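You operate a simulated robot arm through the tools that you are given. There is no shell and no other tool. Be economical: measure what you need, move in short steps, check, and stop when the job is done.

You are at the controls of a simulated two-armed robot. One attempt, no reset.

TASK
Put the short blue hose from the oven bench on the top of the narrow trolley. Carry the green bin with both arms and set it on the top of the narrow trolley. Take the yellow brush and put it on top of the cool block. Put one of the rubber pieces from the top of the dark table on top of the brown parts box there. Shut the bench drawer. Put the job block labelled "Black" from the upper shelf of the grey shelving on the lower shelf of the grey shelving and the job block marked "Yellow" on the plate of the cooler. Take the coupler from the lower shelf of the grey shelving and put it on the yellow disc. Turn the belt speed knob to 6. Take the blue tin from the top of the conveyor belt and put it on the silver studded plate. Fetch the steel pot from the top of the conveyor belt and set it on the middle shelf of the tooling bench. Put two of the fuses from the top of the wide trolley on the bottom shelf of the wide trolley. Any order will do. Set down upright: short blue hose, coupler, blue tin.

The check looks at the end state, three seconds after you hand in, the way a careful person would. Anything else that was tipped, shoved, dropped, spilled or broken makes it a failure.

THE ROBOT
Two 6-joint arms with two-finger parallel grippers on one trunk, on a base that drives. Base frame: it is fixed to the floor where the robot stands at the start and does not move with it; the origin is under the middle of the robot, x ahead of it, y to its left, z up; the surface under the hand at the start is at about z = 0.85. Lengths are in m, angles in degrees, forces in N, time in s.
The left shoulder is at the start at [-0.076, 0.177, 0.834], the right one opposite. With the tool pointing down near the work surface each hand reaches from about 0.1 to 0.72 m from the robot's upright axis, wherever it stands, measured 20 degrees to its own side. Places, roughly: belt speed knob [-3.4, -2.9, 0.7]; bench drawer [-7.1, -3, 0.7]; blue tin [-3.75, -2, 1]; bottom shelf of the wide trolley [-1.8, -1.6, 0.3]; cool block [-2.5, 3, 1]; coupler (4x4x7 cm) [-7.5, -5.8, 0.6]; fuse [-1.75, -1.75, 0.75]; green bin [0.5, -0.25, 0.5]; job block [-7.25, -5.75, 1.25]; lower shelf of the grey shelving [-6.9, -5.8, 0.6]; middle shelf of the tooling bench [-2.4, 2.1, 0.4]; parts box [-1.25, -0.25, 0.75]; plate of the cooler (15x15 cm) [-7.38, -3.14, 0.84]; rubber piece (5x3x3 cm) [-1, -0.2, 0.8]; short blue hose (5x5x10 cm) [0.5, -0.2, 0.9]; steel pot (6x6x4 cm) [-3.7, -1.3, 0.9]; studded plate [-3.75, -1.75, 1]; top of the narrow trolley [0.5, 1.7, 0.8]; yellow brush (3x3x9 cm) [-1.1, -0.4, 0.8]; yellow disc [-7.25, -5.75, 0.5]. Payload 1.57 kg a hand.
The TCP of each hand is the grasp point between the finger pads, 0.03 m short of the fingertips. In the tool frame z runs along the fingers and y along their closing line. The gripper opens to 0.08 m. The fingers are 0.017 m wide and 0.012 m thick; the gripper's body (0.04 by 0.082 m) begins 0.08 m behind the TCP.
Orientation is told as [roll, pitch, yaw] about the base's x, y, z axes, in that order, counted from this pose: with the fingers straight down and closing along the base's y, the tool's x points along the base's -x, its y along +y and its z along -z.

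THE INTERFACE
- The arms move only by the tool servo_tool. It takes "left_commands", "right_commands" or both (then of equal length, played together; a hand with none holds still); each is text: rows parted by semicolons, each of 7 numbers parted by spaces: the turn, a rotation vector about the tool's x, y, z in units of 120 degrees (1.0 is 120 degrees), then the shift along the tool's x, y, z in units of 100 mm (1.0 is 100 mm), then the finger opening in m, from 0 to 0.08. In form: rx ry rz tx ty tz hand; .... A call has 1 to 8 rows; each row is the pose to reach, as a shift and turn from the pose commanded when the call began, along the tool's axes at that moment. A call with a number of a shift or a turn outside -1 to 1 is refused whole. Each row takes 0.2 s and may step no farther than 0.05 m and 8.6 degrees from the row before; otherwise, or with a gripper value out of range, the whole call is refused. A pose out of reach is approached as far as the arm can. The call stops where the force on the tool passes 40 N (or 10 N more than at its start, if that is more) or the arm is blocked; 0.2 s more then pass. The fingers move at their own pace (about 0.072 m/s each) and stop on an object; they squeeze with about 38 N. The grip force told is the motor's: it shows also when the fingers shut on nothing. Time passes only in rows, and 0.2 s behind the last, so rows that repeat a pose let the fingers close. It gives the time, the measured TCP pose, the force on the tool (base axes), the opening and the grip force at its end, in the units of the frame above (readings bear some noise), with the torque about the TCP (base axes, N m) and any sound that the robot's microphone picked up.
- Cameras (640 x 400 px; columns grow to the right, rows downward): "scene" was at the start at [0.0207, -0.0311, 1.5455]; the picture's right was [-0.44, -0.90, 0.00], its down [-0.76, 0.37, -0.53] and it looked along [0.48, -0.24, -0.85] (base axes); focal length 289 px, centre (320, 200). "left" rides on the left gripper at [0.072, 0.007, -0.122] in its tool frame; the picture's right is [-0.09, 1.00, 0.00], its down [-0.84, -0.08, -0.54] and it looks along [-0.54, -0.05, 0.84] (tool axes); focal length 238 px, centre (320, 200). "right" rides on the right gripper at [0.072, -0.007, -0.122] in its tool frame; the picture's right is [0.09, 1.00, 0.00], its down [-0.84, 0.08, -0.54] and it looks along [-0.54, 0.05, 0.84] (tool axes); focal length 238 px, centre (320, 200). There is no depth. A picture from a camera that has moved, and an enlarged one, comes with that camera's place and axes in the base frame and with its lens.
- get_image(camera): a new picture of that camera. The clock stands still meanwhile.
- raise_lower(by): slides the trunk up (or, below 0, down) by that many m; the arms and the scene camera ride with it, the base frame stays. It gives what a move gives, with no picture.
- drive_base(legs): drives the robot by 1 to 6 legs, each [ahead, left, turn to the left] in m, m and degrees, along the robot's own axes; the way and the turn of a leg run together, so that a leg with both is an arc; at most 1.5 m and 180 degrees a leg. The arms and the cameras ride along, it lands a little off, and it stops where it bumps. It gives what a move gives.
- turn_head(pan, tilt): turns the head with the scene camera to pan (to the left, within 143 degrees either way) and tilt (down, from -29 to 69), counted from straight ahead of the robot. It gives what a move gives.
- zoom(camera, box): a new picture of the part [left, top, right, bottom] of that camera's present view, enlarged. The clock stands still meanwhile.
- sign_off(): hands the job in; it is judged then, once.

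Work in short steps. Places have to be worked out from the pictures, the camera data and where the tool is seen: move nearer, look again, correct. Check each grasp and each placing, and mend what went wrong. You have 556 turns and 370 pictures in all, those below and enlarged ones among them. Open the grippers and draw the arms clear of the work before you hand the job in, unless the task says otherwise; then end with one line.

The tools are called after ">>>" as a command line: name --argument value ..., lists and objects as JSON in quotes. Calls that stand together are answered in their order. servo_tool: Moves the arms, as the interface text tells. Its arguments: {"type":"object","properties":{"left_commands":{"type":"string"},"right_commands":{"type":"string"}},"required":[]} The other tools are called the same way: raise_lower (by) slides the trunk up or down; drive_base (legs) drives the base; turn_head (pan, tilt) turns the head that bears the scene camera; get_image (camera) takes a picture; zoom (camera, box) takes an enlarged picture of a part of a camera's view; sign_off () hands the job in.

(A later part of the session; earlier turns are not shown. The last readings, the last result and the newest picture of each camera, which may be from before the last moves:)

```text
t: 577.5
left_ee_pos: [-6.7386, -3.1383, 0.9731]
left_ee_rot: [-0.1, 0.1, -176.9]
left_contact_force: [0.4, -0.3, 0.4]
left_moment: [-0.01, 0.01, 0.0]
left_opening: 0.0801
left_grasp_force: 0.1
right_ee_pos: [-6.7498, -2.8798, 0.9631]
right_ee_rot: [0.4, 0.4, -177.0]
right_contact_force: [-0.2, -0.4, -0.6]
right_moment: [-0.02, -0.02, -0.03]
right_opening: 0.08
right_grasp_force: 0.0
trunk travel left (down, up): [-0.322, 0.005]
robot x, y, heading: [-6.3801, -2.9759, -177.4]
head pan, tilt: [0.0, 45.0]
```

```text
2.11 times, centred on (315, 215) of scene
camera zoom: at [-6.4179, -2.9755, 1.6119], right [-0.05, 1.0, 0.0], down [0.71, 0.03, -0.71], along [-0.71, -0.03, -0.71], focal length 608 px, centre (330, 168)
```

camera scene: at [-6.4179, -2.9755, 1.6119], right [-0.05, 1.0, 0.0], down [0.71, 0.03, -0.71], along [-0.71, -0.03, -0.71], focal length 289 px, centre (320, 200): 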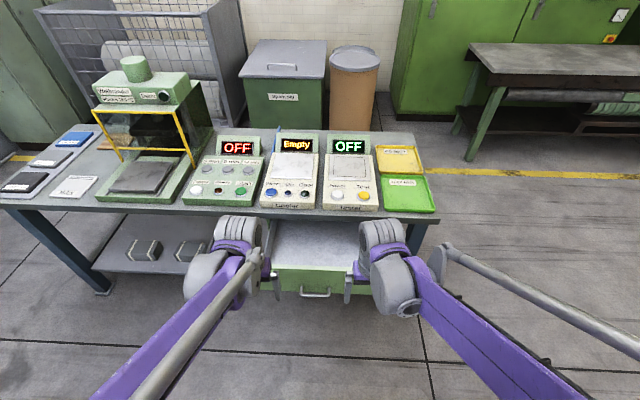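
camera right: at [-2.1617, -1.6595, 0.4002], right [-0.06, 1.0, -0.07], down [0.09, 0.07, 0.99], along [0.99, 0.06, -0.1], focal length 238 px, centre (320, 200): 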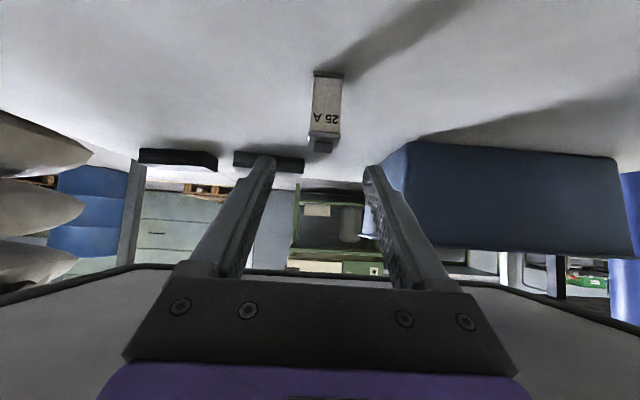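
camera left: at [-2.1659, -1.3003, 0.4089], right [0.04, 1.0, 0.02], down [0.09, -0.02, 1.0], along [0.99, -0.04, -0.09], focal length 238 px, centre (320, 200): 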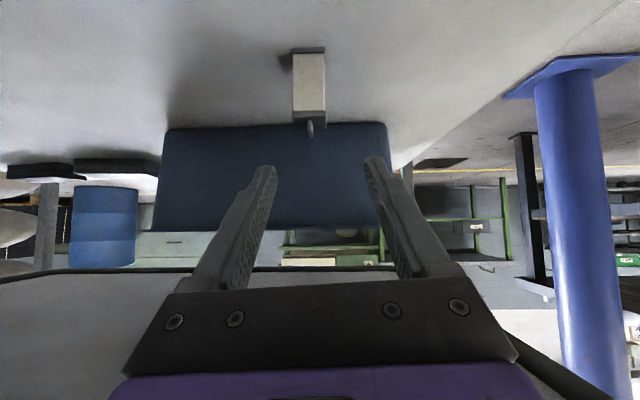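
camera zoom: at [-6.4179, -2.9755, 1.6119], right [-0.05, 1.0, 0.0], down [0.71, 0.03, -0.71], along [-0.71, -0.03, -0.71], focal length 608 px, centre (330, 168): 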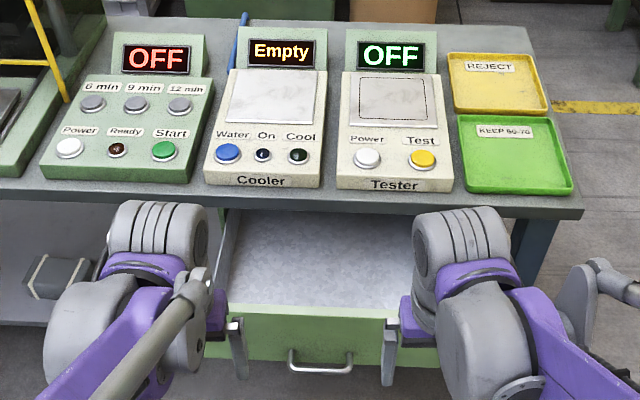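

Close the drawer first: align the left hand with the drawer centre (y≈-3.01), lower the trunk, point the left fingers forward and closed.

>>> drive_base --legs '[[0.05, -0.1, -2.6]]'

>>> raise_lower --by -0.2

>>> servo_tool --left_commands "0 -0.065 0 0 0 0 0; 0 -0.13 0 0 0 0 0; 0 -0.195 0 0 0 0 0; 0 -0.26 0 0 0 0 0; 0 -0.325 0 0 0 0 0; 0 -0.39 0 0 0 0 0; 0 -0.455 0 0 0 0 0; 0 -0.52 0 0 0 0 0" --right_commands "0 0 0 0.2 -0.2 -0.2 0.08; 0 0 0 0.5 -0.5 -0.3 0.08; 0 0 0 0.8 -0.8 -0.5 0.08; 0 0 0 0.8 -0.8 -0.5 0.08; 0 0 0 0.8 -0.8 -0.5 0.08; 0 0 0 0.8 -0.8 -0.5 0.08; 0 0 0 0.8 -0.8 -0.5 0.08; 0 0 0 0.8 -0.8 -0.5 0.08"

>>> get_image --camera "left"

```text
t: 579.0
left_ee_pos: [-6.8005, -3.0223, 0.9732]
left_ee_rot: [-0.1, 0.1, -179.2]
left_contact_force: [-0.3, 0.0, 0.3]
left_moment: [-0.02, -0.01, -0.01]
left_opening: 0.08
left_grasp_force: 0.0
right_ee_pos: [-6.7984, -2.7638, 0.9643]
right_ee_rot: [0.3, 0.4, -179.7]
right_contact_force: [-1.0, 0.1, -0.6]
right_moment: [-0.04, 0.02, 0.0]
right_opening: 0.0801
right_grasp_force: 0.3
trunk travel left (down, up): [-0.322, 0.005]
robot x, y, heading: [-6.4337, -2.8711, -179.9]
head pan, tilt: [0.0, 45.0]
```

```text
t: 581.2
left_ee_pos: [-6.7993, -3.0227, 0.7732]
left_ee_rot: [-0.1, 0.0, -179.3]
left_contact_force: [-0.1, 0.0, 0.5]
left_moment: [-0.03, 0.0, 0.0]
left_opening: 0.0801
left_grasp_force: 0.0
right_ee_pos: [-6.7981, -2.7649, 0.7639]
right_ee_rot: [0.3, 0.4, -179.6]
right_contact_force: [0.4, 0.3, 0.3]
right_moment: [0.02, 0.02, -0.02]
right_opening: 0.08
right_grasp_force: 0.1
trunk travel left (down, up): [-0.122, 0.205]
robot x, y, heading: [-6.4302, -2.8782, -179.8]
head pan, tilt: [0.0, 45.0]
```

```text
t: 583.0
left_ee_pos: [-6.799, -3.0234, 0.7742]
left_ee_rot: [-0.1, -62.4, -179.3]
left_contact_force: [0.0, -0.1, 0.3]
left_moment: [-0.01, -0.01, 0.01]
left_opening: 0.0003
left_grasp_force: 21.0
right_ee_pos: [-6.7208, -2.6826, 0.8117]
right_ee_rot: [0.2, 0.4, -179.6]
right_contact_force: [0.2, 0.0, 0.0]
right_moment: [-0.01, 0.0, -0.01]
right_opening: 0.0801
right_grasp_force: 0.0
trunk travel left (down, up): [-0.122, 0.205]
robot x, y, heading: [-6.4326, -2.8767, -180.0]
head pan, tilt: [0.0, 45.0]
```

```text
188 pictures are left
camera left: at [-6.6572, -3.0278, 0.7651], right [-0.03, -1.0, 0.08], down [0.09, 0.08, 0.99], along [-1.0, 0.04, 0.09], focal length 238 px, centre (320, 200)
```

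left: 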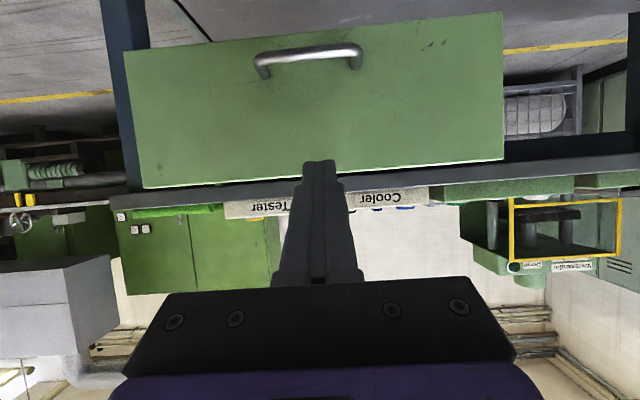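

The panel spans z 0.59–0.76; handle at 0.63. Lower to z≈0.705, pitch to −80°, then push forward.

>>> servo_tool --left_commands "0 -0.05 0 0.2 0 0.1 0; 0 -0.1 0 0.4 0 0.2 0; 0 -0.147 0 0.58 0 0.3 0"

>>> servo_tool --left_commands "0 0 0 0.04 0 0.25 0; 0 0 0 0.09 0 0.5 0; 0 0 0 0.13 0 0.75 0; 0 0 0 0.17 0 1 0"

>>> get_image --camera "scene"

```text
t: 583.8
left_ee_pos: [-6.8274, -3.0234, 0.7732]
left_ee_rot: [-0.9, -79.8, -178.5]
left_contact_force: [0.4, -0.2, 0.0]
left_moment: [0.0, 0.02, 0.0]
left_opening: 0.0001
left_grasp_force: 21.2
left hand out of reach, approached as far as the arm can: row 2, 3
right_ee_pos: [-6.7204, -2.6836, 0.8115]
right_ee_rot: [0.2, 0.4, -179.6]
right_contact_force: [0.4, -0.1, 0.7]
right_moment: [0.03, -0.04, 0.02]
right_opening: 0.08
right_grasp_force: 0.1
trunk travel left (down, up): [-0.122, 0.205]
robot x, y, heading: [-6.4324, -2.8723, -180.1]
head pan, tilt: [0.0, 45.0]
```

```text
t: 584.8
left_ee_pos: [-6.9262, -3.0219, 0.7415]
left_ee_rot: [-0.4, -80.0, -179.1]
left_contact_force: [-0.8, -0.8, 0.6]
left_moment: [-0.01, 0.01, 0.0]
left_opening: 0.0
left_grasp_force: 20.9
right_ee_pos: [-6.72, -2.6841, 0.8118]
right_ee_rot: [0.3, 0.4, -179.5]
right_contact_force: [0.2, -0.1, -0.5]
right_moment: [0.0, -0.02, 0.02]
right_opening: 0.0801
right_grasp_force: 0.1
trunk travel left (down, up): [-0.122, 0.205]
robot x, y, heading: [-6.4316, -2.8722, -179.9]
head pan, tilt: [0.0, 45.0]
```

```text
187 pictures are left
camera scene: at [-6.4884, -2.8757, 1.4073], right [0.0, 1.0, 0.0], down [0.71, 0.0, -0.71], along [-0.71, 0.0, -0.71], focal length 289 px, centre (320, 200)
```

scene: 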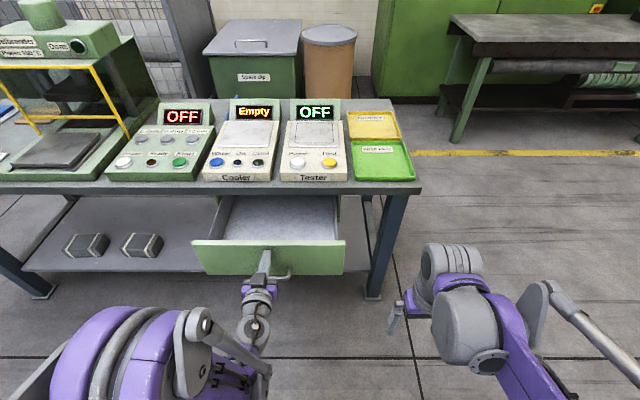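

>>> servo_tool --left_commands "0 0 0 0.1 0 0.05 0; 0 0 0 0.2 0 0.1 0; 0 0 0 0.16 0 0.3 0; 0 0 0 0.12 0 0.5 0; 0 0 0 0.08 0 0.75 0; 0 0 0 0.03 0 1 0"

>>> get_image --camera "scene"

```text
t: 586.2
left_ee_pos: [-7.0236, -3.0231, 0.7203]
left_ee_rot: [-0.7, -80.0, -178.8]
left_contact_force: [0.3, 0.0, -0.3]
left_moment: [-0.01, -0.04, 0.03]
left_opening: 0.0
left_grasp_force: 21.0
right_ee_pos: [-6.7195, -2.6826, 0.8113]
right_ee_rot: [0.4, 0.4, -179.7]
right_contact_force: [-0.9, 0.1, -0.3]
right_moment: [0.0, 0.02, 0.0]
right_opening: 0.0801
right_grasp_force: 0.1
trunk travel left (down, up): [-0.122, 0.205]
robot x, y, heading: [-6.4335, -2.8773, -179.9]
head pan, tilt: [0.0, 45.0]
```

```text
186 pictures are left
camera scene: at [-6.4882, -2.8756, 1.4073], right [0.0, 1.0, 0.0], down [0.71, 0.0, -0.71], along [-0.71, 0.0, -0.71], focal length 289 px, centre (320, 200)
```

scene: 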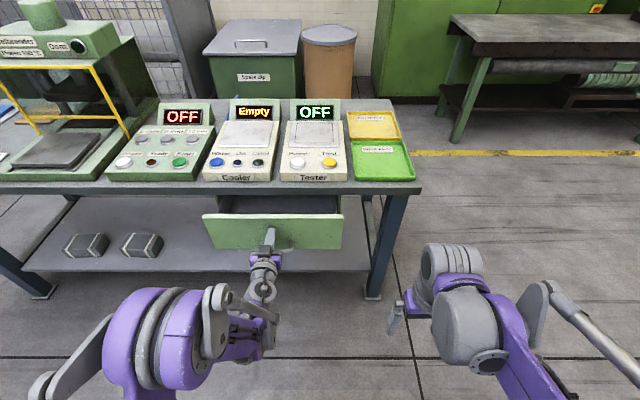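

The drawer moves in. Keep pushing.

>>> servo_tool --left_commands "0 0 0 -0.03 0 0.2 0; 0 0 0 -0.07 0 0.4 0; 0 0 0 -0.1 0 0.6 0; 0 0 0 -0.14 0 0.8 0; 0 0 0 -0.17 0 1 0"

>>> get_image --camera "scene"

```text
t: 587.4
left_ee_pos: [-7.1215, -3.0242, 0.7166]
left_ee_rot: [-0.5, -79.9, -179.0]
left_contact_force: [11.4, 0.8, -6.3]
left_moment: [-0.01, -0.15, 0.0]
left_opening: 0.0003
left_grasp_force: 21.6
right_ee_pos: [-6.7188, -2.6847, 0.8121]
right_ee_rot: [0.3, 0.3, -179.6]
right_contact_force: [0.7, 0.5, 0.6]
right_moment: [0.01, 0.03, 0.02]
right_opening: 0.0802
right_grasp_force: 0.0
trunk travel left (down, up): [-0.122, 0.205]
robot x, y, heading: [-6.4306, -2.8776, -180.0]
head pan, tilt: [0.0, 45.0]
```

```text
185 pictures are left
camera scene: at [-6.4863, -2.8757, 1.4073], right [0.0, 1.0, 0.0], down [0.71, 0.0, -0.71], along [-0.71, 0.0, -0.71], focal length 289 px, centre (320, 200)
```

scene: 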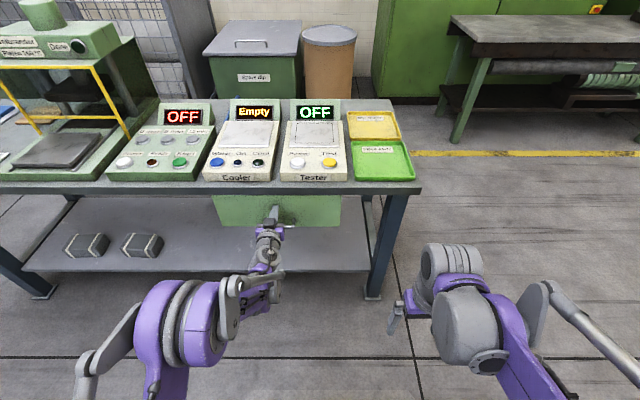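

It looks nearly shut; push a little more until firm resistance.

>>> servo_tool --left_commands "0 0 0 -0.02 0 0.1 0; 0 0 0 -0.03 0 0.2 0; 0 0 0 -0.05 0 0.3 0"

>>> zoom --camera "scene" --box '[180, 160, 380, 300]'

```text
t: 587.7
left_ee_pos: [-7.1207, -3.0241, 0.7163]
left_ee_rot: [-0.3, -80.0, -179.2]
left_contact_force: [8.8, -0.1, 3.5]
left_moment: [-0.08, 0.09, -0.02]
left_opening: 0.0002
left_grasp_force: 20.9
right_ee_pos: [-6.7198, -2.6847, 0.8109]
right_ee_rot: [0.3, 0.2, -179.6]
right_contact_force: [0.2, -0.2, -0.1]
right_moment: [0.03, 0.03, 0.01]
right_opening: 0.0799
right_grasp_force: 0.1
trunk travel left (down, up): [-0.122, 0.205]
robot x, y, heading: [-6.429, -2.8726, -180.1]
head pan, tilt: [0.0, 45.0]
stopped in row 1 (left hand): the force on the tool passed its limit at 56 N (the readings are from after the stop); the commanded pose is now the measured one
```

```text
2.86 times, centred on (280, 230) of scene
camera zoom: at [-6.4861, -2.8754, 1.4075], right [0.0, 1.0, 0.0], down [0.71, 0.0, -0.71], along [-0.71, 0.0, -0.71], focal length 825 px, centre (434, 114)
```

zoom: 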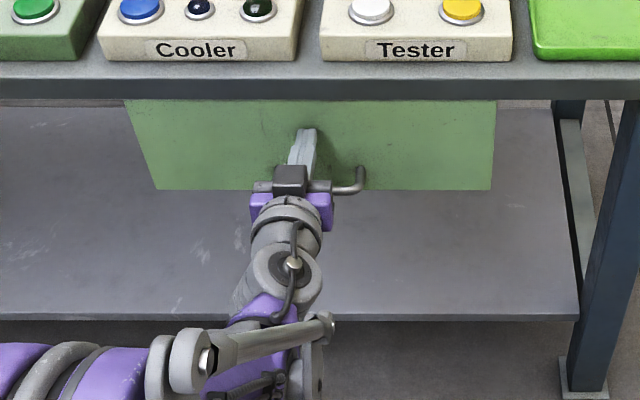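

Firm stop: the drawer is shut. Retract, straighten the left hand, raise the trunk and drive south toward the grey shelving.

>>> servo_tool --left_commands "0 0 0 0 0 -0.4 0; 0 0 0 0 0 -0.7 0; 0 0 0 0 0 -1 0"

>>> servo_tool --left_commands "0 0.065 0 0 0 -0.3 0.05; 0 0.13 0 0 0 -0.6 0.08; 0 0.195 0 0 0 -0.9 0.08; 0 0.26 0 0 0 -1 0.08; 0 0.325 0 0 0 -1 0.08; 0 0.39 0 0 0 -1 0.08; 0 0.455 0 0 0 -1 0.08; 0 0.52 0 0 0 -1 0.08"

>>> servo_tool --left_commands "0 0.065 0 0 0 0 0.08; 0 0.13 0 0 0 0 0.08; 0 0.147 0 0 0 0 0.08"

>>> raise_lower --by 0.2

>>> drive_base --legs '[[0, 0.85, 0], [0, 0.85, 0], [0, 0, 90]]'

>>> turn_head --pan -20 --tilt 25

>>> get_image --camera "scene"

```text
t: 588.5
left_ee_pos: [-7.0235, -3.024, 0.7322]
left_ee_rot: [-0.2, -79.9, -179.2]
left_contact_force: [0.3, 0.4, 0.8]
left_moment: [0.02, -0.01, 0.02]
left_opening: 0.0002
left_grasp_force: 21.2
right_ee_pos: [-6.7197, -2.6844, 0.8124]
right_ee_rot: [0.3, 0.4, -179.7]
right_contact_force: [0.3, -0.4, 1.4]
right_moment: [-0.03, 0.05, 0.01]
right_opening: 0.0799
right_grasp_force: 0.0
trunk travel left (down, up): [-0.122, 0.205]
robot x, y, heading: [-6.4351, -2.8771, -179.8]
head pan, tilt: [0.0, 45.0]
```

```text
t: 590.3
left_ee_pos: [-6.9252, -3.0214, 0.7513]
left_ee_rot: [-0.2, -17.4, -179.5]
left_contact_force: [0.1, 0.1, 1.4]
left_moment: [0.01, -0.02, 0.0]
left_opening: 0.08
left_grasp_force: 0.1
left hand out of reach, approached as far as the arm can: row 1
right_ee_pos: [-6.7192, -2.6843, 0.8124]
right_ee_rot: [0.3, 0.4, -179.7]
right_contact_force: [-0.1, -0.4, 0.2]
right_moment: [0.01, -0.04, -0.01]
right_opening: 0.0797
right_grasp_force: 0.1
trunk travel left (down, up): [-0.122, 0.205]
robot x, y, heading: [-6.4347, -2.8759, -179.8]
head pan, tilt: [0.0, 45.0]
```

```text
t: 591.1
left_ee_pos: [-6.9269, -3.0226, 0.7512]
left_ee_rot: [-0.1, 0.2, -179.5]
left_contact_force: [-0.3, 0.5, -0.3]
left_moment: [0.0, 0.0, -0.01]
left_opening: 0.0801
left_grasp_force: 0.0
right_ee_pos: [-6.72, -2.6844, 0.8119]
right_ee_rot: [0.3, 0.4, -179.6]
right_contact_force: [-0.4, -0.1, 0.4]
right_moment: [-0.03, -0.03, 0.03]
right_opening: 0.0798
right_grasp_force: 0.1
trunk travel left (down, up): [-0.122, 0.205]
robot x, y, heading: [-6.4324, -2.8718, -179.9]
head pan, tilt: [0.0, 45.0]
```

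```text
t: 593.2
left_ee_pos: [-6.9244, -3.0209, 0.9512]
left_ee_rot: [-0.1, 0.1, -179.4]
left_contact_force: [-0.4, -0.6, 0.5]
left_moment: [-0.03, 0.03, 0.01]
left_opening: 0.08
left_grasp_force: 0.1
right_ee_pos: [-6.7189, -2.6842, 1.0113]
right_ee_rot: [0.3, 0.5, -179.6]
right_contact_force: [0.9, 0.5, -1.0]
right_moment: [0.0, 0.0, 0.01]
right_opening: 0.0796
right_grasp_force: 0.1
trunk travel left (down, up): [-0.322, 0.005]
robot x, y, heading: [-6.4327, -2.8762, -179.8]
head pan, tilt: [0.0, 45.0]
```

```text
t: 612.4
left_ee_pos: [-6.3031, -5.0793, 0.9512]
left_ee_rot: [-0.1, 0.1, -90.1]
left_contact_force: [0.2, -0.4, 0.2]
left_moment: [0.01, 0.0, 0.02]
left_opening: 0.0802
left_grasp_force: 0.1
right_ee_pos: [-6.6394, -4.87, 1.0122]
right_ee_rot: [0.3, 0.4, -90.2]
right_contact_force: [-0.2, 0.6, -0.3]
right_moment: [0.02, 0.01, 0.0]
right_opening: 0.0799
right_grasp_force: 0.0
trunk travel left (down, up): [-0.322, 0.005]
robot x, y, heading: [-6.4442, -4.5848, -90.4]
head pan, tilt: [0.0, 45.0]
```

```text
t: 613.2
left_ee_pos: [-6.3027, -5.0807, 0.951]
left_ee_rot: [-0.2, 0.0, -90.1]
left_contact_force: [0.4, -0.4, -0.7]
left_moment: [0.02, 0.0, 0.01]
left_opening: 0.0801
left_grasp_force: 0.0
right_ee_pos: [-6.6383, -4.8698, 1.0122]
right_ee_rot: [0.2, 0.5, -90.1]
right_contact_force: [0.1, -0.2, 0.3]
right_moment: [-0.02, -0.01, 0.01]
right_opening: 0.08
right_grasp_force: 0.0
trunk travel left (down, up): [-0.322, 0.005]
robot x, y, heading: [-6.4469, -4.5839, -90.4]
head pan, tilt: [-20.0, 25.0]
```

```text
183 pictures are left
camera scene: at [-6.4764, -4.6283, 1.6423], right [-0.94, 0.35, 0.0], down [0.15, 0.4, -0.91], along [-0.32, -0.85, -0.42], focal length 289 px, centre (320, 200)
```

scene: 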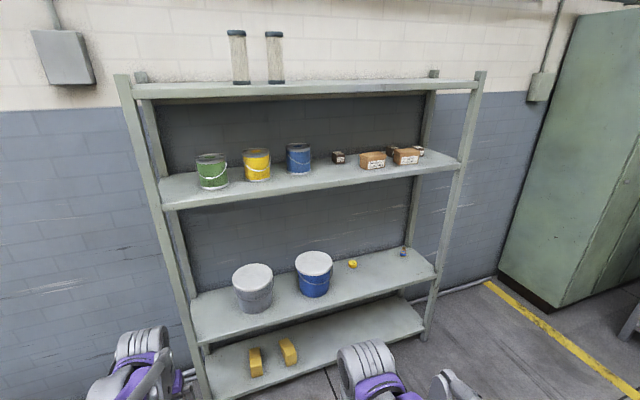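

>>> zoom --camera "scene" --box '[280, 120, 480, 280]'

```text
2.50 times, centred on (380, 200) of scene
camera zoom: at [-6.4764, -4.6283, 1.6423], right [-0.94, 0.35, 0.0], down [0.15, 0.4, -0.91], along [-0.32, -0.85, -0.42], focal length 722 px, centre (170, 200)
```

zoom: 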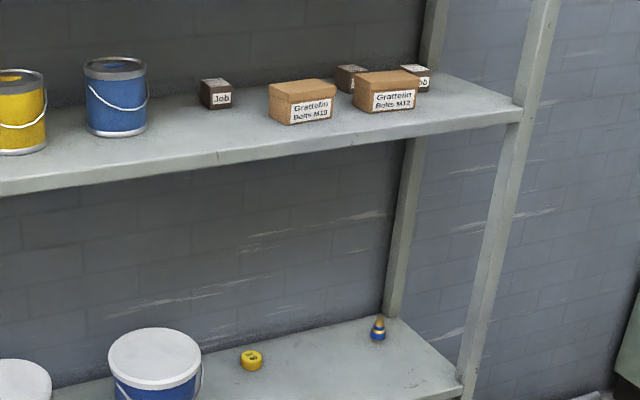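

>>> drive_base --legs '[[0.1, -0.7, 0.4]]'

>>> turn_head --pan 0 --tilt 25

>>> get_image --camera "scene"

```text
t: 619.7
left_ee_pos: [-6.9825, -5.1804, 0.9503]
left_ee_rot: [-0.1, 0.2, -88.8]
left_contact_force: [0.0, -0.6, 0.2]
left_moment: [-0.01, 0.04, 0.02]
left_opening: 0.08
left_grasp_force: 0.1
right_ee_pos: [-7.3221, -4.9768, 1.0122]
right_ee_rot: [0.3, 0.4, -88.9]
right_contact_force: [0.1, -0.3, 0.0]
right_moment: [-0.04, -0.02, 0.01]
right_opening: 0.0798
right_grasp_force: 0.0
trunk travel left (down, up): [-0.322, 0.005]
robot x, y, heading: [-7.1329, -4.6881, -89.3]
head pan, tilt: [-20.0, 25.0]
```

```text
t: 620.6
left_ee_pos: [-6.9822, -5.1803, 0.9516]
left_ee_rot: [-0.1, 0.1, -88.8]
left_contact_force: [0.1, -0.1, -0.9]
left_moment: [0.01, 0.02, 0.02]
left_opening: 0.0803
left_grasp_force: 0.1
right_ee_pos: [-7.3222, -4.9775, 1.0119]
right_ee_rot: [0.4, 0.4, -88.9]
right_contact_force: [-0.6, 0.3, -0.2]
right_moment: [0.0, -0.01, -0.02]
right_opening: 0.0801
right_grasp_force: 0.1
trunk travel left (down, up): [-0.322, 0.005]
robot x, y, heading: [-7.1356, -4.6866, -89.0]
head pan, tilt: [0.0, 25.0]
```

```text
181 pictures are left
camera scene: at [-7.1349, -4.7372, 1.6424], right [-1.0, -0.01, 0.0], down [-0.01, 0.42, -0.91], along [0.01, -0.91, -0.42], focal length 289 px, centre (320, 200)
```

scene: 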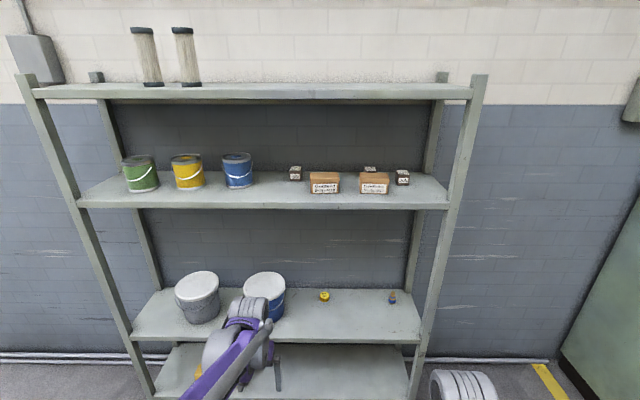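

>>> zoom --camera "scene" --box '[270, 150, 430, 220]'

>>> zoom --camera "scene" --box '[240, 260, 440, 350]'

```text
4.00 times, centred on (350, 185) of scene
camera zoom: at [-7.1349, -4.7372, 1.6424], right [-1.0, -0.01, 0.0], down [-0.01, 0.42, -0.91], along [0.01, -0.91, -0.42], focal length 1155 px, centre (200, 260)
```

zoom: 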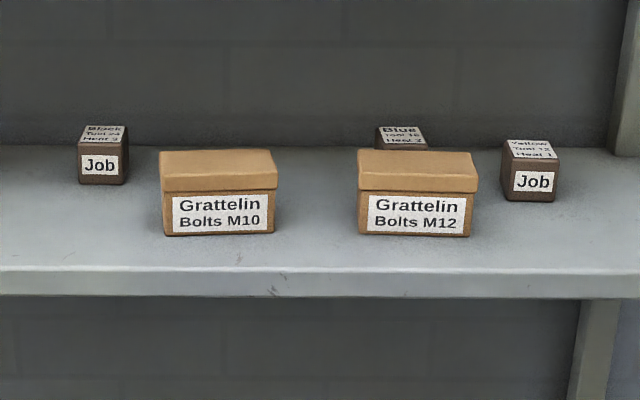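

```text
3.20 times, centred on (340, 305) of scene
camera zoom: at [-7.1349, -4.7372, 1.6424], right [-1.0, -0.01, 0.0], down [-0.01, 0.42, -0.91], along [0.01, -0.91, -0.42], focal length 924 px, centre (256, -136)
```

zoom: 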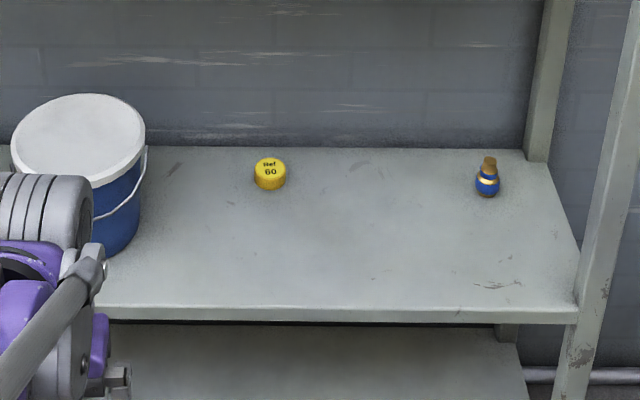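

Black is at ≈[-7.02,-5.85], Yellow at ≈[-7.445,-5.81] on the upper shelf (z≈1.225). I'll take Black with the left hand, Yellow with the right. Align and pitch both hands.

>>> drive_base --legs '[[0.1, -0.1, -0.9]]'

>>> servo_tool --left_commands "0 -0.062 0 0.1 0.05 -0.1 0.08; 0 -0.124 0 0.2 0.1 -0.2 0.08; 0 -0.186 0 0.3 0.2 -0.4 0.08; 0 -0.248 0 0.4 0.3 -0.6 0.08; 0 -0.31 0 0.5 0.4 -0.8 0.08; 0 -0.372 0 0.5 0.5 -1 0.08; 0 -0.433 0 0.5 0.6 -1 0.08" --right_commands "0 -0.062 0 -0.1 0 -0.1 0.08; 0 -0.124 0 -0.2 0 -0.2 0.08; 0 -0.186 0 -0.3 0 -0.4 0.08; 0 -0.248 0 -0.4 0 -0.6 0.08; 0 -0.31 0 -0.5 0 -0.8 0.08; 0 -0.372 0 -0.5 0 -1 0.08; 0 -0.433 0 -0.5 0 -1 0.08"

>>> get_image --camera "left"

>>> get_image --camera "right"

```text
t: 622.1
left_ee_pos: [-7.0945, -5.2787, 0.9509]
left_ee_rot: [-0.1, 0.1, -89.8]
left_contact_force: [-0.1, 0.6, 0.1]
left_moment: [-0.01, -0.02, 0.03]
left_opening: 0.0802
left_grasp_force: 0.1
right_ee_pos: [-7.4315, -5.0702, 1.0117]
right_ee_rot: [0.3, 0.4, -90.0]
right_contact_force: [1.0, -0.1, -1.0]
right_moment: [0.02, -0.01, -0.01]
right_opening: 0.0801
right_grasp_force: 0.1
trunk travel left (down, up): [-0.322, 0.005]
robot x, y, heading: [-7.2382, -4.7834, -90.1]
head pan, tilt: [0.0, 25.0]
```

```text
t: 623.7
left_ee_pos: [-7.0344, -5.2276, 1.0528]
left_ee_rot: [-0.1, -52.1, -89.7]
left_contact_force: [-0.2, -0.3, -1.1]
left_moment: [-0.01, -0.03, -0.01]
left_opening: 0.08
left_grasp_force: 0.0
right_ee_pos: [-7.4312, -5.121, 1.113]
right_ee_rot: [0.4, -51.8, -90.3]
right_contact_force: [-1.0, -0.1, -0.1]
right_moment: [0.0, -0.04, -0.03]
right_opening: 0.0801
right_grasp_force: 0.1
trunk travel left (down, up): [-0.322, 0.005]
robot x, y, heading: [-7.2435, -4.7826, -90.4]
head pan, tilt: [0.0, 25.0]
```

```text
178 pictures are left
camera left: at [-7.0287, -5.0876, 1.0695], right [1.0, -0.05, 0.07], down [-0.08, -0.09, 0.99], along [-0.05, -0.99, -0.09], focal length 238 px, centre (320, 200)
```

left: 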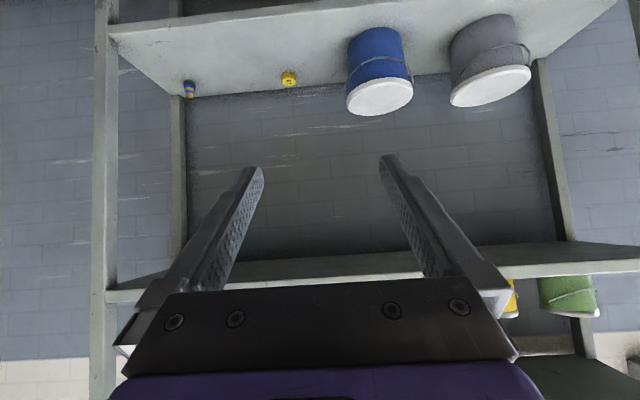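

```text
177 pictures are left
camera right: at [-7.4377, -4.9812, 1.1319], right [1.0, 0.06, -0.07], down [0.07, -0.09, 0.99], along [0.05, -0.99, -0.1], focal length 238 px, centre (320, 200)
```

right: 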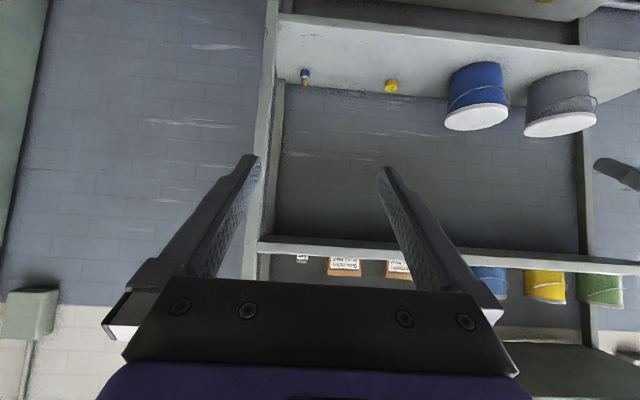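

Upper shelf top ≈1.21, front y≈−5.62. Raise both hands to ≈1.31 and align laterally, then look.

>>> servo_tool --left_commands "0 0 0 -0.3 0.05 -0.23 0.08; 0 0 0 -0.6 0.1 -0.47 0.08; 0 0 0 -0.98 0.14 -0.77 0.08" --right_commands "0 0 0 -0.3 -0.08 -0.23 0.08; 0 0 0 -0.6 -0.16 -0.47 0.08; 0 0 0 -0.8 -0.24 -0.62 0.08"

>>> servo_tool --left_commands "0 0 0 -0.3 0 -0.23 0.08; 0 0 0 -0.6 0 -0.47 0.08; 0 0 0 -0.98 0 -0.77 0.08" --right_commands "0 0 0 -0.3 0 -0.23 0.08; 0 0 0 -0.6 0 -0.47 0.08; 0 0 0 -0.75 0 -0.59 0.08"

>>> get_image --camera "left"

>>> get_image --camera "right"

```text
t: 624.5
left_ee_pos: [-7.0192, -5.2289, 1.1773]
left_ee_rot: [0.0, -51.8, -89.7]
left_contact_force: [0.0, -0.6, -0.4]
left_moment: [0.0, -0.03, -0.02]
left_opening: 0.08
left_grasp_force: 0.0
right_ee_pos: [-7.4557, -5.1215, 1.2147]
right_ee_rot: [0.5, -51.7, -90.3]
right_contact_force: [0.0, 0.0, -0.4]
right_moment: [0.0, 0.01, 0.01]
right_opening: 0.08
right_grasp_force: 0.1
trunk travel left (down, up): [-0.322, 0.005]
robot x, y, heading: [-7.2397, -4.7853, -90.3]
head pan, tilt: [0.0, 25.0]
```

```text
t: 625.3
left_ee_pos: [-7.019, -5.2308, 1.3035]
left_ee_rot: [-0.1, -51.9, -89.7]
left_contact_force: [0.0, -0.2, 0.6]
left_moment: [0.0, 0.02, 0.02]
left_opening: 0.0801
left_grasp_force: 0.0
right_ee_pos: [-7.4562, -5.1253, 1.3101]
right_ee_rot: [0.4, -51.5, -90.3]
right_contact_force: [-1.0, -0.4, 1.1]
right_moment: [0.02, 0.01, -0.01]
right_opening: 0.0801
right_grasp_force: 0.0
trunk travel left (down, up): [-0.322, 0.005]
robot x, y, heading: [-7.2379, -4.7843, -90.0]
head pan, tilt: [0.0, 25.0]
```

```text
176 pictures are left
camera left: at [-7.0119, -5.0911, 1.3212], right [1.0, -0.05, 0.07], down [-0.08, -0.09, 0.99], along [-0.05, -0.99, -0.1], focal length 238 px, centre (320, 200)
```

left: 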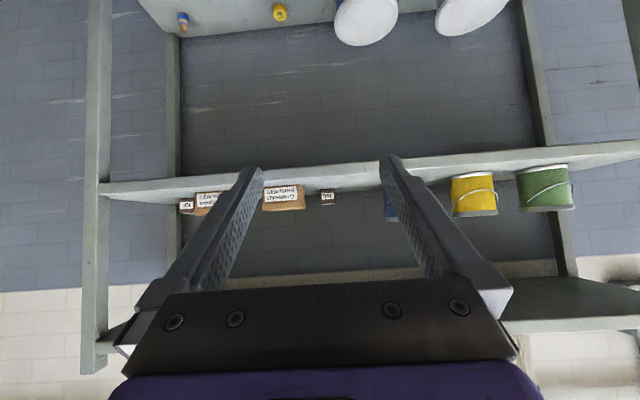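

```text
175 pictures are left
camera right: at [-7.4636, -4.9833, 1.3302], right [1.0, 0.06, -0.07], down [0.07, -0.1, 0.99], along [0.05, -0.99, -0.1], focal length 238 px, centre (320, 200)
```

right: 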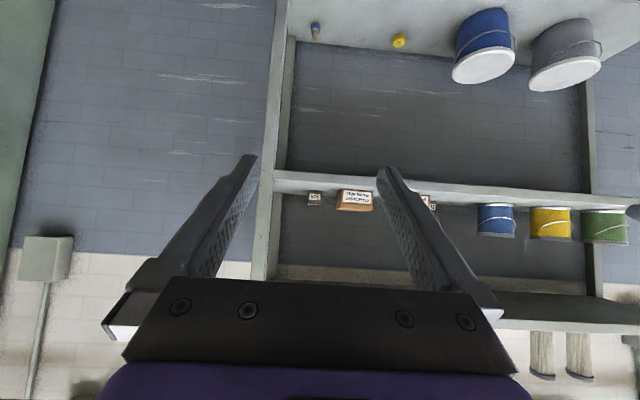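

Both blocks line up with the hands. Drive 0.42 forward and look again.

>>> drive_base --legs '[[0.42, 0, 0]]'

>>> get_image --camera "left"

>>> get_image --camera "right"

```text
t: 627.9
left_ee_pos: [-7.0245, -5.6466, 1.3034]
left_ee_rot: [-0.1, -51.8, -89.9]
left_contact_force: [0.0, -1.0, 0.6]
left_moment: [0.02, 0.0, 0.02]
left_opening: 0.08
left_grasp_force: 0.0
right_ee_pos: [-7.4609, -5.5364, 1.3096]
right_ee_rot: [0.6, -51.6, -90.6]
right_contact_force: [0.1, 0.0, 0.3]
right_moment: [0.03, -0.02, -0.02]
right_opening: 0.0799
right_grasp_force: 0.0
trunk travel left (down, up): [-0.322, 0.005]
robot x, y, heading: [-7.2438, -5.1983, -90.7]
head pan, tilt: [0.0, 25.0]
```

```text
174 pictures are left
camera left: at [-7.0159, -5.5065, 1.3205], right [1.0, -0.06, 0.07], down [-0.08, -0.09, 0.99], along [-0.05, -0.99, -0.1], focal length 238 px, centre (320, 200)
```

left: 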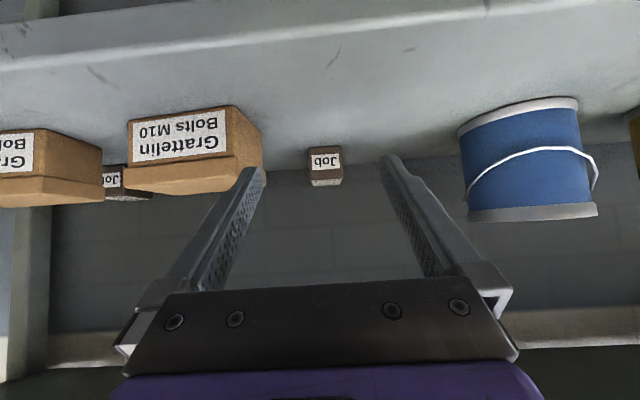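

```text
173 pictures are left
camera right: at [-7.4669, -5.3964, 1.3297], right [1.0, 0.05, -0.07], down [0.07, -0.1, 0.99], along [0.05, -0.99, -0.1], focal length 238 px, centre (320, 200)
```

right: 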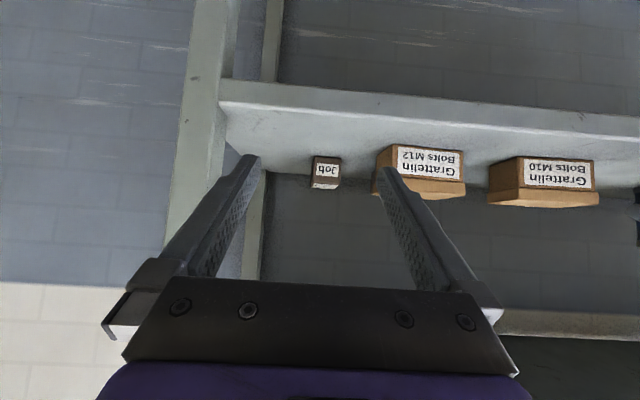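

Black front face ≈y −5.835, Yellow ≈−5.80 at x −7.440. Advance both with narrower openings.

>>> servo_tool --left_commands "0 0 0 -0.13 0.02 0.33 0.065; 0 0 0 -0.27 0.03 0.67 0.065; 0 0 0 -0.4 0.05 1 0.065" --right_commands "0 0 0 -0.15 0.1 0.3 0.06; 0 0 0 -0.3 0.21 0.6 0.06; 0 0 0 -0.46 0.21 1 0.06"

>>> get_image --camera "left"

>>> get_image --camera "right"

```text
t: 628.7
left_ee_pos: [-7.0202, -5.7546, 1.2701]
left_ee_rot: [-0.1, -51.7, -90.0]
left_contact_force: [0.2, -0.7, 1.0]
left_moment: [0.03, 0.0, 0.01]
left_opening: 0.0651
left_grasp_force: 0.1
right_ee_pos: [-7.4397, -5.6473, 1.2858]
right_ee_rot: [0.5, -51.6, -90.6]
right_contact_force: [0.0, -0.9, -0.2]
right_moment: [0.02, -0.01, 0.01]
right_opening: 0.0598
right_grasp_force: 0.0
trunk travel left (down, up): [-0.322, 0.005]
robot x, y, heading: [-7.2451, -5.1983, -90.4]
head pan, tilt: [0.0, 25.0]
```

```text
172 pictures are left
camera left: at [-7.0129, -5.6137, 1.288], right [1.0, -0.06, 0.07], down [-0.08, -0.09, 0.99], along [-0.05, -0.99, -0.1], focal length 238 px, centre (320, 200)
```

left: 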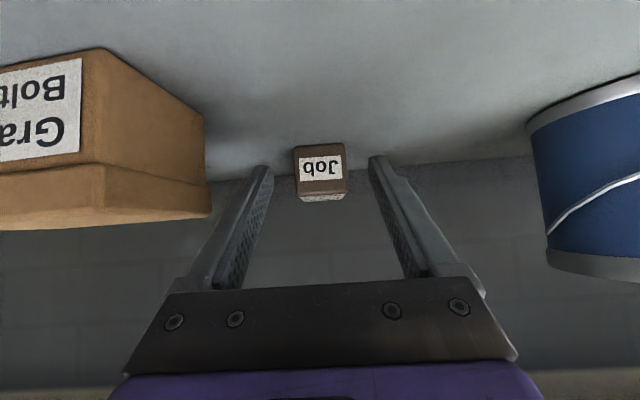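

```text
171 pictures are left
camera right: at [-7.4457, -5.5081, 1.3057], right [1.0, 0.05, -0.07], down [0.07, -0.1, 0.99], along [0.05, -0.99, -0.1], focal length 238 px, centre (320, 200)
```

right: 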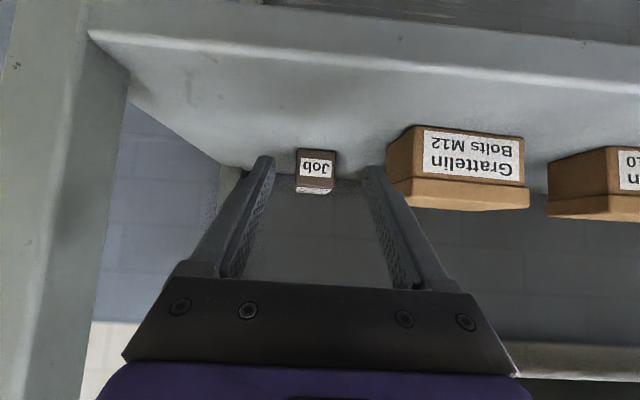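

Advance: left to its final position and grip; right moves on.

>>> servo_tool --left_commands "0 0 0 -0.14 -0.01 0.33 0.065; 0 0 0 -0.28 -0.02 0.66 0.065; 0 0 0 -0.4 -0.03 0.96 0.065; 0 0 0 -0.4 -0.03 0.96 0.03; 0 0 0 -0.4 -0.03 0.96 0; 0 0 0 -0.4 -0.03 0.96 0; 0 0 0 -0.4 -0.03 0.96 0" --right_commands "0 0 0 -0.15 0 0.33 0.06; 0 0 0 -0.3 0 0.66 0.06; 0 0 0 -0.45 0 1 0.06; 0 0 0 -0.45 0 1 0.06; 0 0 0 -0.45 0 1 0.06; 0 0 0 -0.45 0 1 0.06; 0 0 0 -0.45 0 1 0.06"

>>> get_image --camera "left"

>>> get_image --camera "right"

```text
t: 630.3
left_ee_pos: [-7.0219, -5.848, 1.2442]
left_ee_rot: [0.0, -52.0, -90.1]
left_contact_force: [3.1, 1.0, 14.2]
left_moment: [-0.21, -0.39, 0.05]
left_opening: 0.0453
left_grasp_force: 37.7
right_ee_pos: [-7.4388, -5.7518, 1.26]
right_ee_rot: [0.5, -51.6, -90.6]
right_contact_force: [-0.6, -0.1, -0.4]
right_moment: [-0.02, -0.02, -0.01]
right_opening: 0.0598
right_grasp_force: 0.0
trunk travel left (down, up): [-0.322, 0.005]
robot x, y, heading: [-7.239, -5.1973, -90.7]
head pan, tilt: [0.0, 25.0]
```

```text
170 pictures are left
camera left: at [-7.0155, -5.7076, 1.2626], right [1.0, -0.06, 0.07], down [-0.08, -0.09, 0.99], along [-0.05, -0.99, -0.09], focal length 238 px, centre (320, 200)
```

left: 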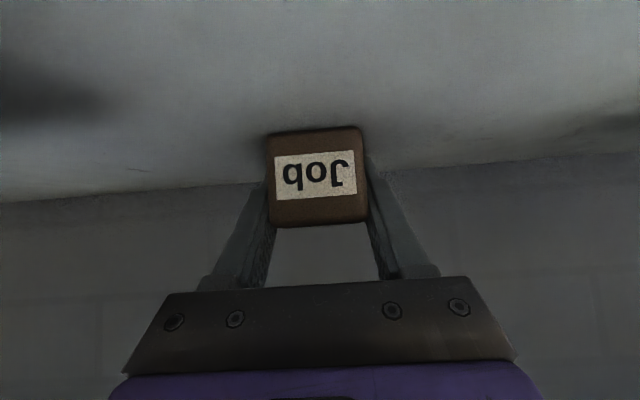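

```text
169 pictures are left
camera right: at [-7.445, -5.6108, 1.2793], right [1.0, 0.05, -0.07], down [0.07, -0.09, 0.99], along [0.05, -0.99, -0.1], focal length 238 px, centre (320, 200)
```

right: 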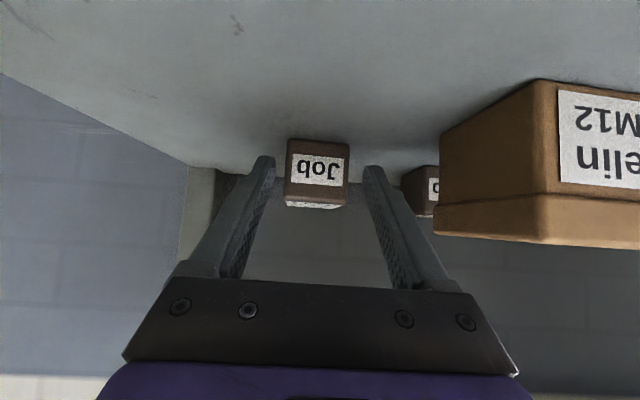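

Black is gripped (45 mm). Finish the right approach and grip Yellow.

>>> servo_tool --right_commands "0 0 0 -0.12 0 0.31 0.06; 0 0 0 -0.25 0 0.62 0.06; 0 0 0 -0.25 0 0.62 0.03; 0 0 0 -0.25 0 0.62 0; 0 0 0 -0.25 0 0.62 0; 0 0 0 -0.25 0 0.62 0"

>>> get_image --camera "right"

```text
t: 631.6
left_ee_pos: [-7.0244, -5.846, 1.2453]
left_ee_rot: [-0.1, -52.0, -90.0]
left_contact_force: [-1.3, -0.6, 1.2]
left_moment: [-0.08, -0.09, -0.08]
left_opening: 0.0454
left_grasp_force: 38.4
right_ee_pos: [-7.4413, -5.8127, 1.2449]
right_ee_rot: [0.1, -52.1, -90.5]
right_contact_force: [-2.6, 5.8, 21.8]
right_moment: [0.12, 0.42, -0.04]
right_opening: 0.0453
right_grasp_force: 38.4
trunk travel left (down, up): [-0.322, 0.005]
robot x, y, heading: [-7.2392, -5.1992, -90.3]
head pan, tilt: [0.0, 25.0]
stopped in row 6 (right hand): the force on the tool passed its limit at 41 N (the readings are from after the stop); the commanded pose is now the measured one
```

```text
168 pictures are left
camera right: at [-7.4477, -5.6723, 1.2634], right [1.0, 0.05, -0.07], down [0.07, -0.09, 0.99], along [0.04, -0.99, -0.09], focal length 238 px, centre (320, 200)
```

right: 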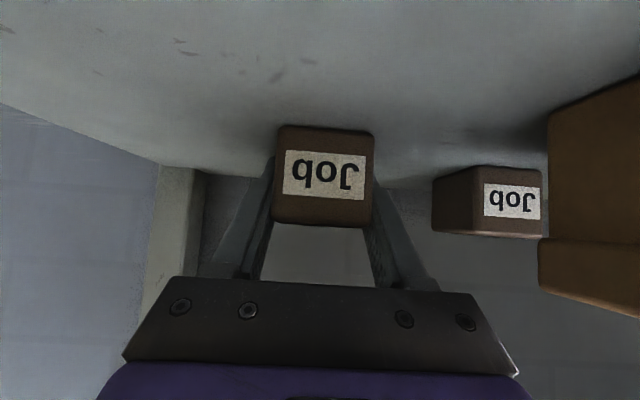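

Both blocks held. Lift 6 cm and back out.

>>> servo_tool --left_commands "0 0 0 -0.16 0 -0.12 0; 0 0 0 -0.32 0 -0.25 0; 0 0 0 -0.47 0 -0.37 0" --right_commands "0 0 0 -0.16 0 -0.12 0; 0 0 0 -0.32 0 -0.25 0; 0 0 0 -0.47 0 -0.37 0"

>>> drive_base --legs '[[-0.4, 0, 0]]'

>>> get_image --camera "scene"

```text
t: 632.4
left_ee_pos: [-7.024, -5.8506, 1.3039]
left_ee_rot: [-0.2, -51.8, -90.0]
left_contact_force: [-0.9, -0.3, -0.4]
left_moment: [0.0, 0.0, 0.01]
left_opening: 0.0456
left_grasp_force: 38.3
right_ee_pos: [-7.4417, -5.8184, 1.3017]
right_ee_rot: [0.3, -51.8, -90.5]
right_contact_force: [0.8, 0.0, -0.9]
right_moment: [0.01, -0.02, -0.01]
right_opening: 0.0457
right_grasp_force: 38.1
trunk travel left (down, up): [-0.322, 0.005]
robot x, y, heading: [-7.2426, -5.2026, -90.7]
head pan, tilt: [0.0, 25.0]
```

```text
t: 634.9
left_ee_pos: [-7.0218, -5.4521, 1.3026]
left_ee_rot: [-0.1, -51.9, -90.4]
left_contact_force: [-0.1, 0.6, -0.7]
left_moment: [0.03, 0.02, -0.01]
left_opening: 0.0457
left_grasp_force: 37.7
right_ee_pos: [-7.4412, -5.4177, 1.3012]
right_ee_rot: [0.2, -51.8, -91.0]
right_contact_force: [-0.2, 0.2, -2.2]
right_moment: [0.03, 0.02, 0.02]
right_opening: 0.0457
right_grasp_force: 37.9
trunk travel left (down, up): [-0.322, 0.005]
robot x, y, heading: [-7.2378, -4.8006, -90.8]
head pan, tilt: [0.0, 25.0]
```

```text
167 pictures are left
camera scene: at [-7.2373, -4.8503, 1.6425], right [-1.0, 0.02, 0.0], down [0.01, 0.42, -0.91], along [-0.01, -0.91, -0.42], focal length 289 px, centre (320, 200)
```

scene: 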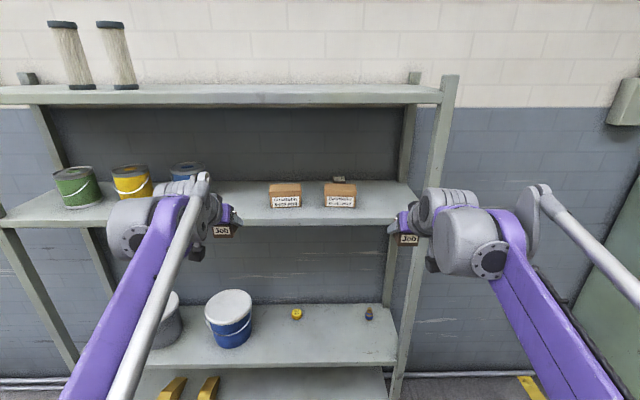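

I'll set Black on the lower shelf at x≈−7.30 (free space between disc and coupler). Retract the right hand, shift right 0.27, lower the trunk.

>>> servo_tool --right_commands "0 0 0 0.2 0 -0.3 0; 0 0 0 0.4 0 -0.6 0; 0 0 0 0.6 0 -0.9 0"

>>> servo_tool --right_commands "0 0 0 0.2 0 -0.3 0; 0 0 0 0.4 0 -0.6 0; 0 0 0 0.6 0 -0.9 0"

>>> drive_base --legs '[[0.05, -0.28, 0.8]]'

>>> raise_lower --by -0.3

>>> get_image --camera "left"

>>> get_image --camera "scene"

```text
t: 635.7
left_ee_pos: [-7.0233, -5.4502, 1.305]
left_ee_rot: [-0.1, -51.7, -90.4]
left_contact_force: [0.5, -0.4, -0.8]
left_moment: [-0.03, 0.0, 0.0]
left_opening: 0.0457
left_grasp_force: 38.0
right_ee_pos: [-7.4389, -5.3078, 1.3096]
right_ee_rot: [0.3, -51.8, -90.8]
right_contact_force: [-0.4, -0.5, -0.6]
right_moment: [0.02, 0.04, -0.01]
right_opening: 0.0459
right_grasp_force: 38.3
trunk travel left (down, up): [-0.322, 0.005]
robot x, y, heading: [-7.2336, -4.799, -90.5]
head pan, tilt: [0.0, 25.0]
```

```text
t: 636.5
left_ee_pos: [-7.0237, -5.4496, 1.3041]
left_ee_rot: [-0.1, -51.9, -90.5]
left_contact_force: [-0.3, 0.4, -0.5]
left_moment: [0.0, -0.01, 0.02]
left_opening: 0.0454
left_grasp_force: 37.5
right_ee_pos: [-7.4357, -5.1989, 1.3173]
right_ee_rot: [0.4, -51.8, -91.0]
right_contact_force: [0.3, -0.2, -0.3]
right_moment: [-0.01, 0.03, 0.02]
right_opening: 0.0454
right_grasp_force: 37.9
trunk travel left (down, up): [-0.322, 0.005]
robot x, y, heading: [-7.2379, -4.8019, -90.9]
head pan, tilt: [0.0, 25.0]
```

```text
t: 639.5
left_ee_pos: [-7.2813, -5.4959, 1.3035]
left_ee_rot: [-0.1, -51.8, -89.1]
left_contact_force: [0.1, 0.3, 0.1]
left_moment: [-0.01, -0.01, 0.01]
left_opening: 0.0456
left_grasp_force: 37.7
right_ee_pos: [-7.6997, -5.2543, 1.3168]
right_ee_rot: [0.3, -51.9, -89.7]
right_contact_force: [0.1, -0.6, 0.2]
right_moment: [0.01, 0.0, 0.03]
right_opening: 0.0456
right_grasp_force: 38.8
trunk travel left (down, up): [-0.322, 0.005]
robot x, y, heading: [-7.5099, -4.8492, -89.5]
head pan, tilt: [0.0, 25.0]
```

```text
t: 642.5
left_ee_pos: [-7.2818, -5.4954, 1.0037]
left_ee_rot: [0.0, -51.9, -89.1]
left_contact_force: [-0.4, -0.1, -0.7]
left_moment: [0.04, -0.02, 0.01]
left_opening: 0.0457
left_grasp_force: 38.6
right_ee_pos: [-7.6996, -5.2542, 1.0172]
right_ee_rot: [0.4, -51.8, -89.7]
right_contact_force: [0.7, -0.3, -0.8]
right_moment: [0.01, 0.03, 0.0]
right_opening: 0.0458
right_grasp_force: 38.2
trunk travel left (down, up): [-0.022, 0.305]
robot x, y, heading: [-7.5081, -4.8461, -89.6]
head pan, tilt: [0.0, 25.0]
```

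```text
166 pictures are left
camera left: at [-7.2766, -5.3554, 1.0217], right [1.0, -0.04, 0.07], down [-0.07, -0.09, 0.99], along [-0.04, -0.99, -0.1], focal length 238 px, centre (320, 200)
```

left: 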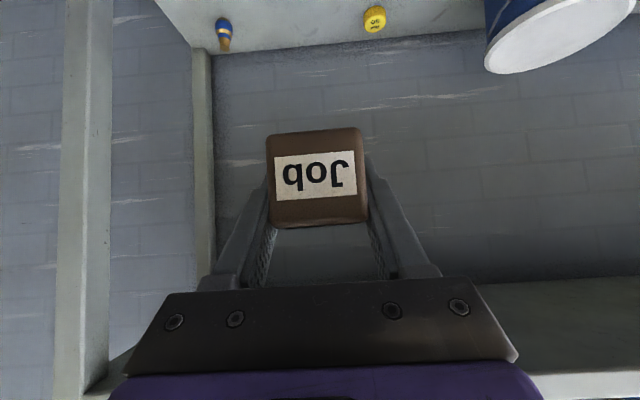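

```text
165 pictures are left
camera scene: at [-7.5086, -4.9481, 1.3306], right [-1.0, -0.01, 0.0], down [0.0, 0.42, -0.91], along [0.01, -0.91, -0.42], focal length 289 px, centre (320, 200)
```

scene: 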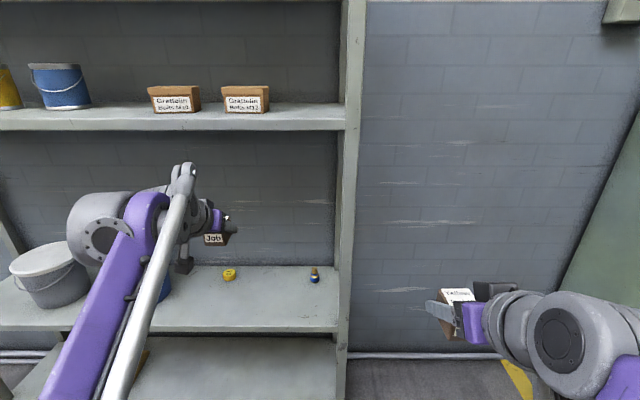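

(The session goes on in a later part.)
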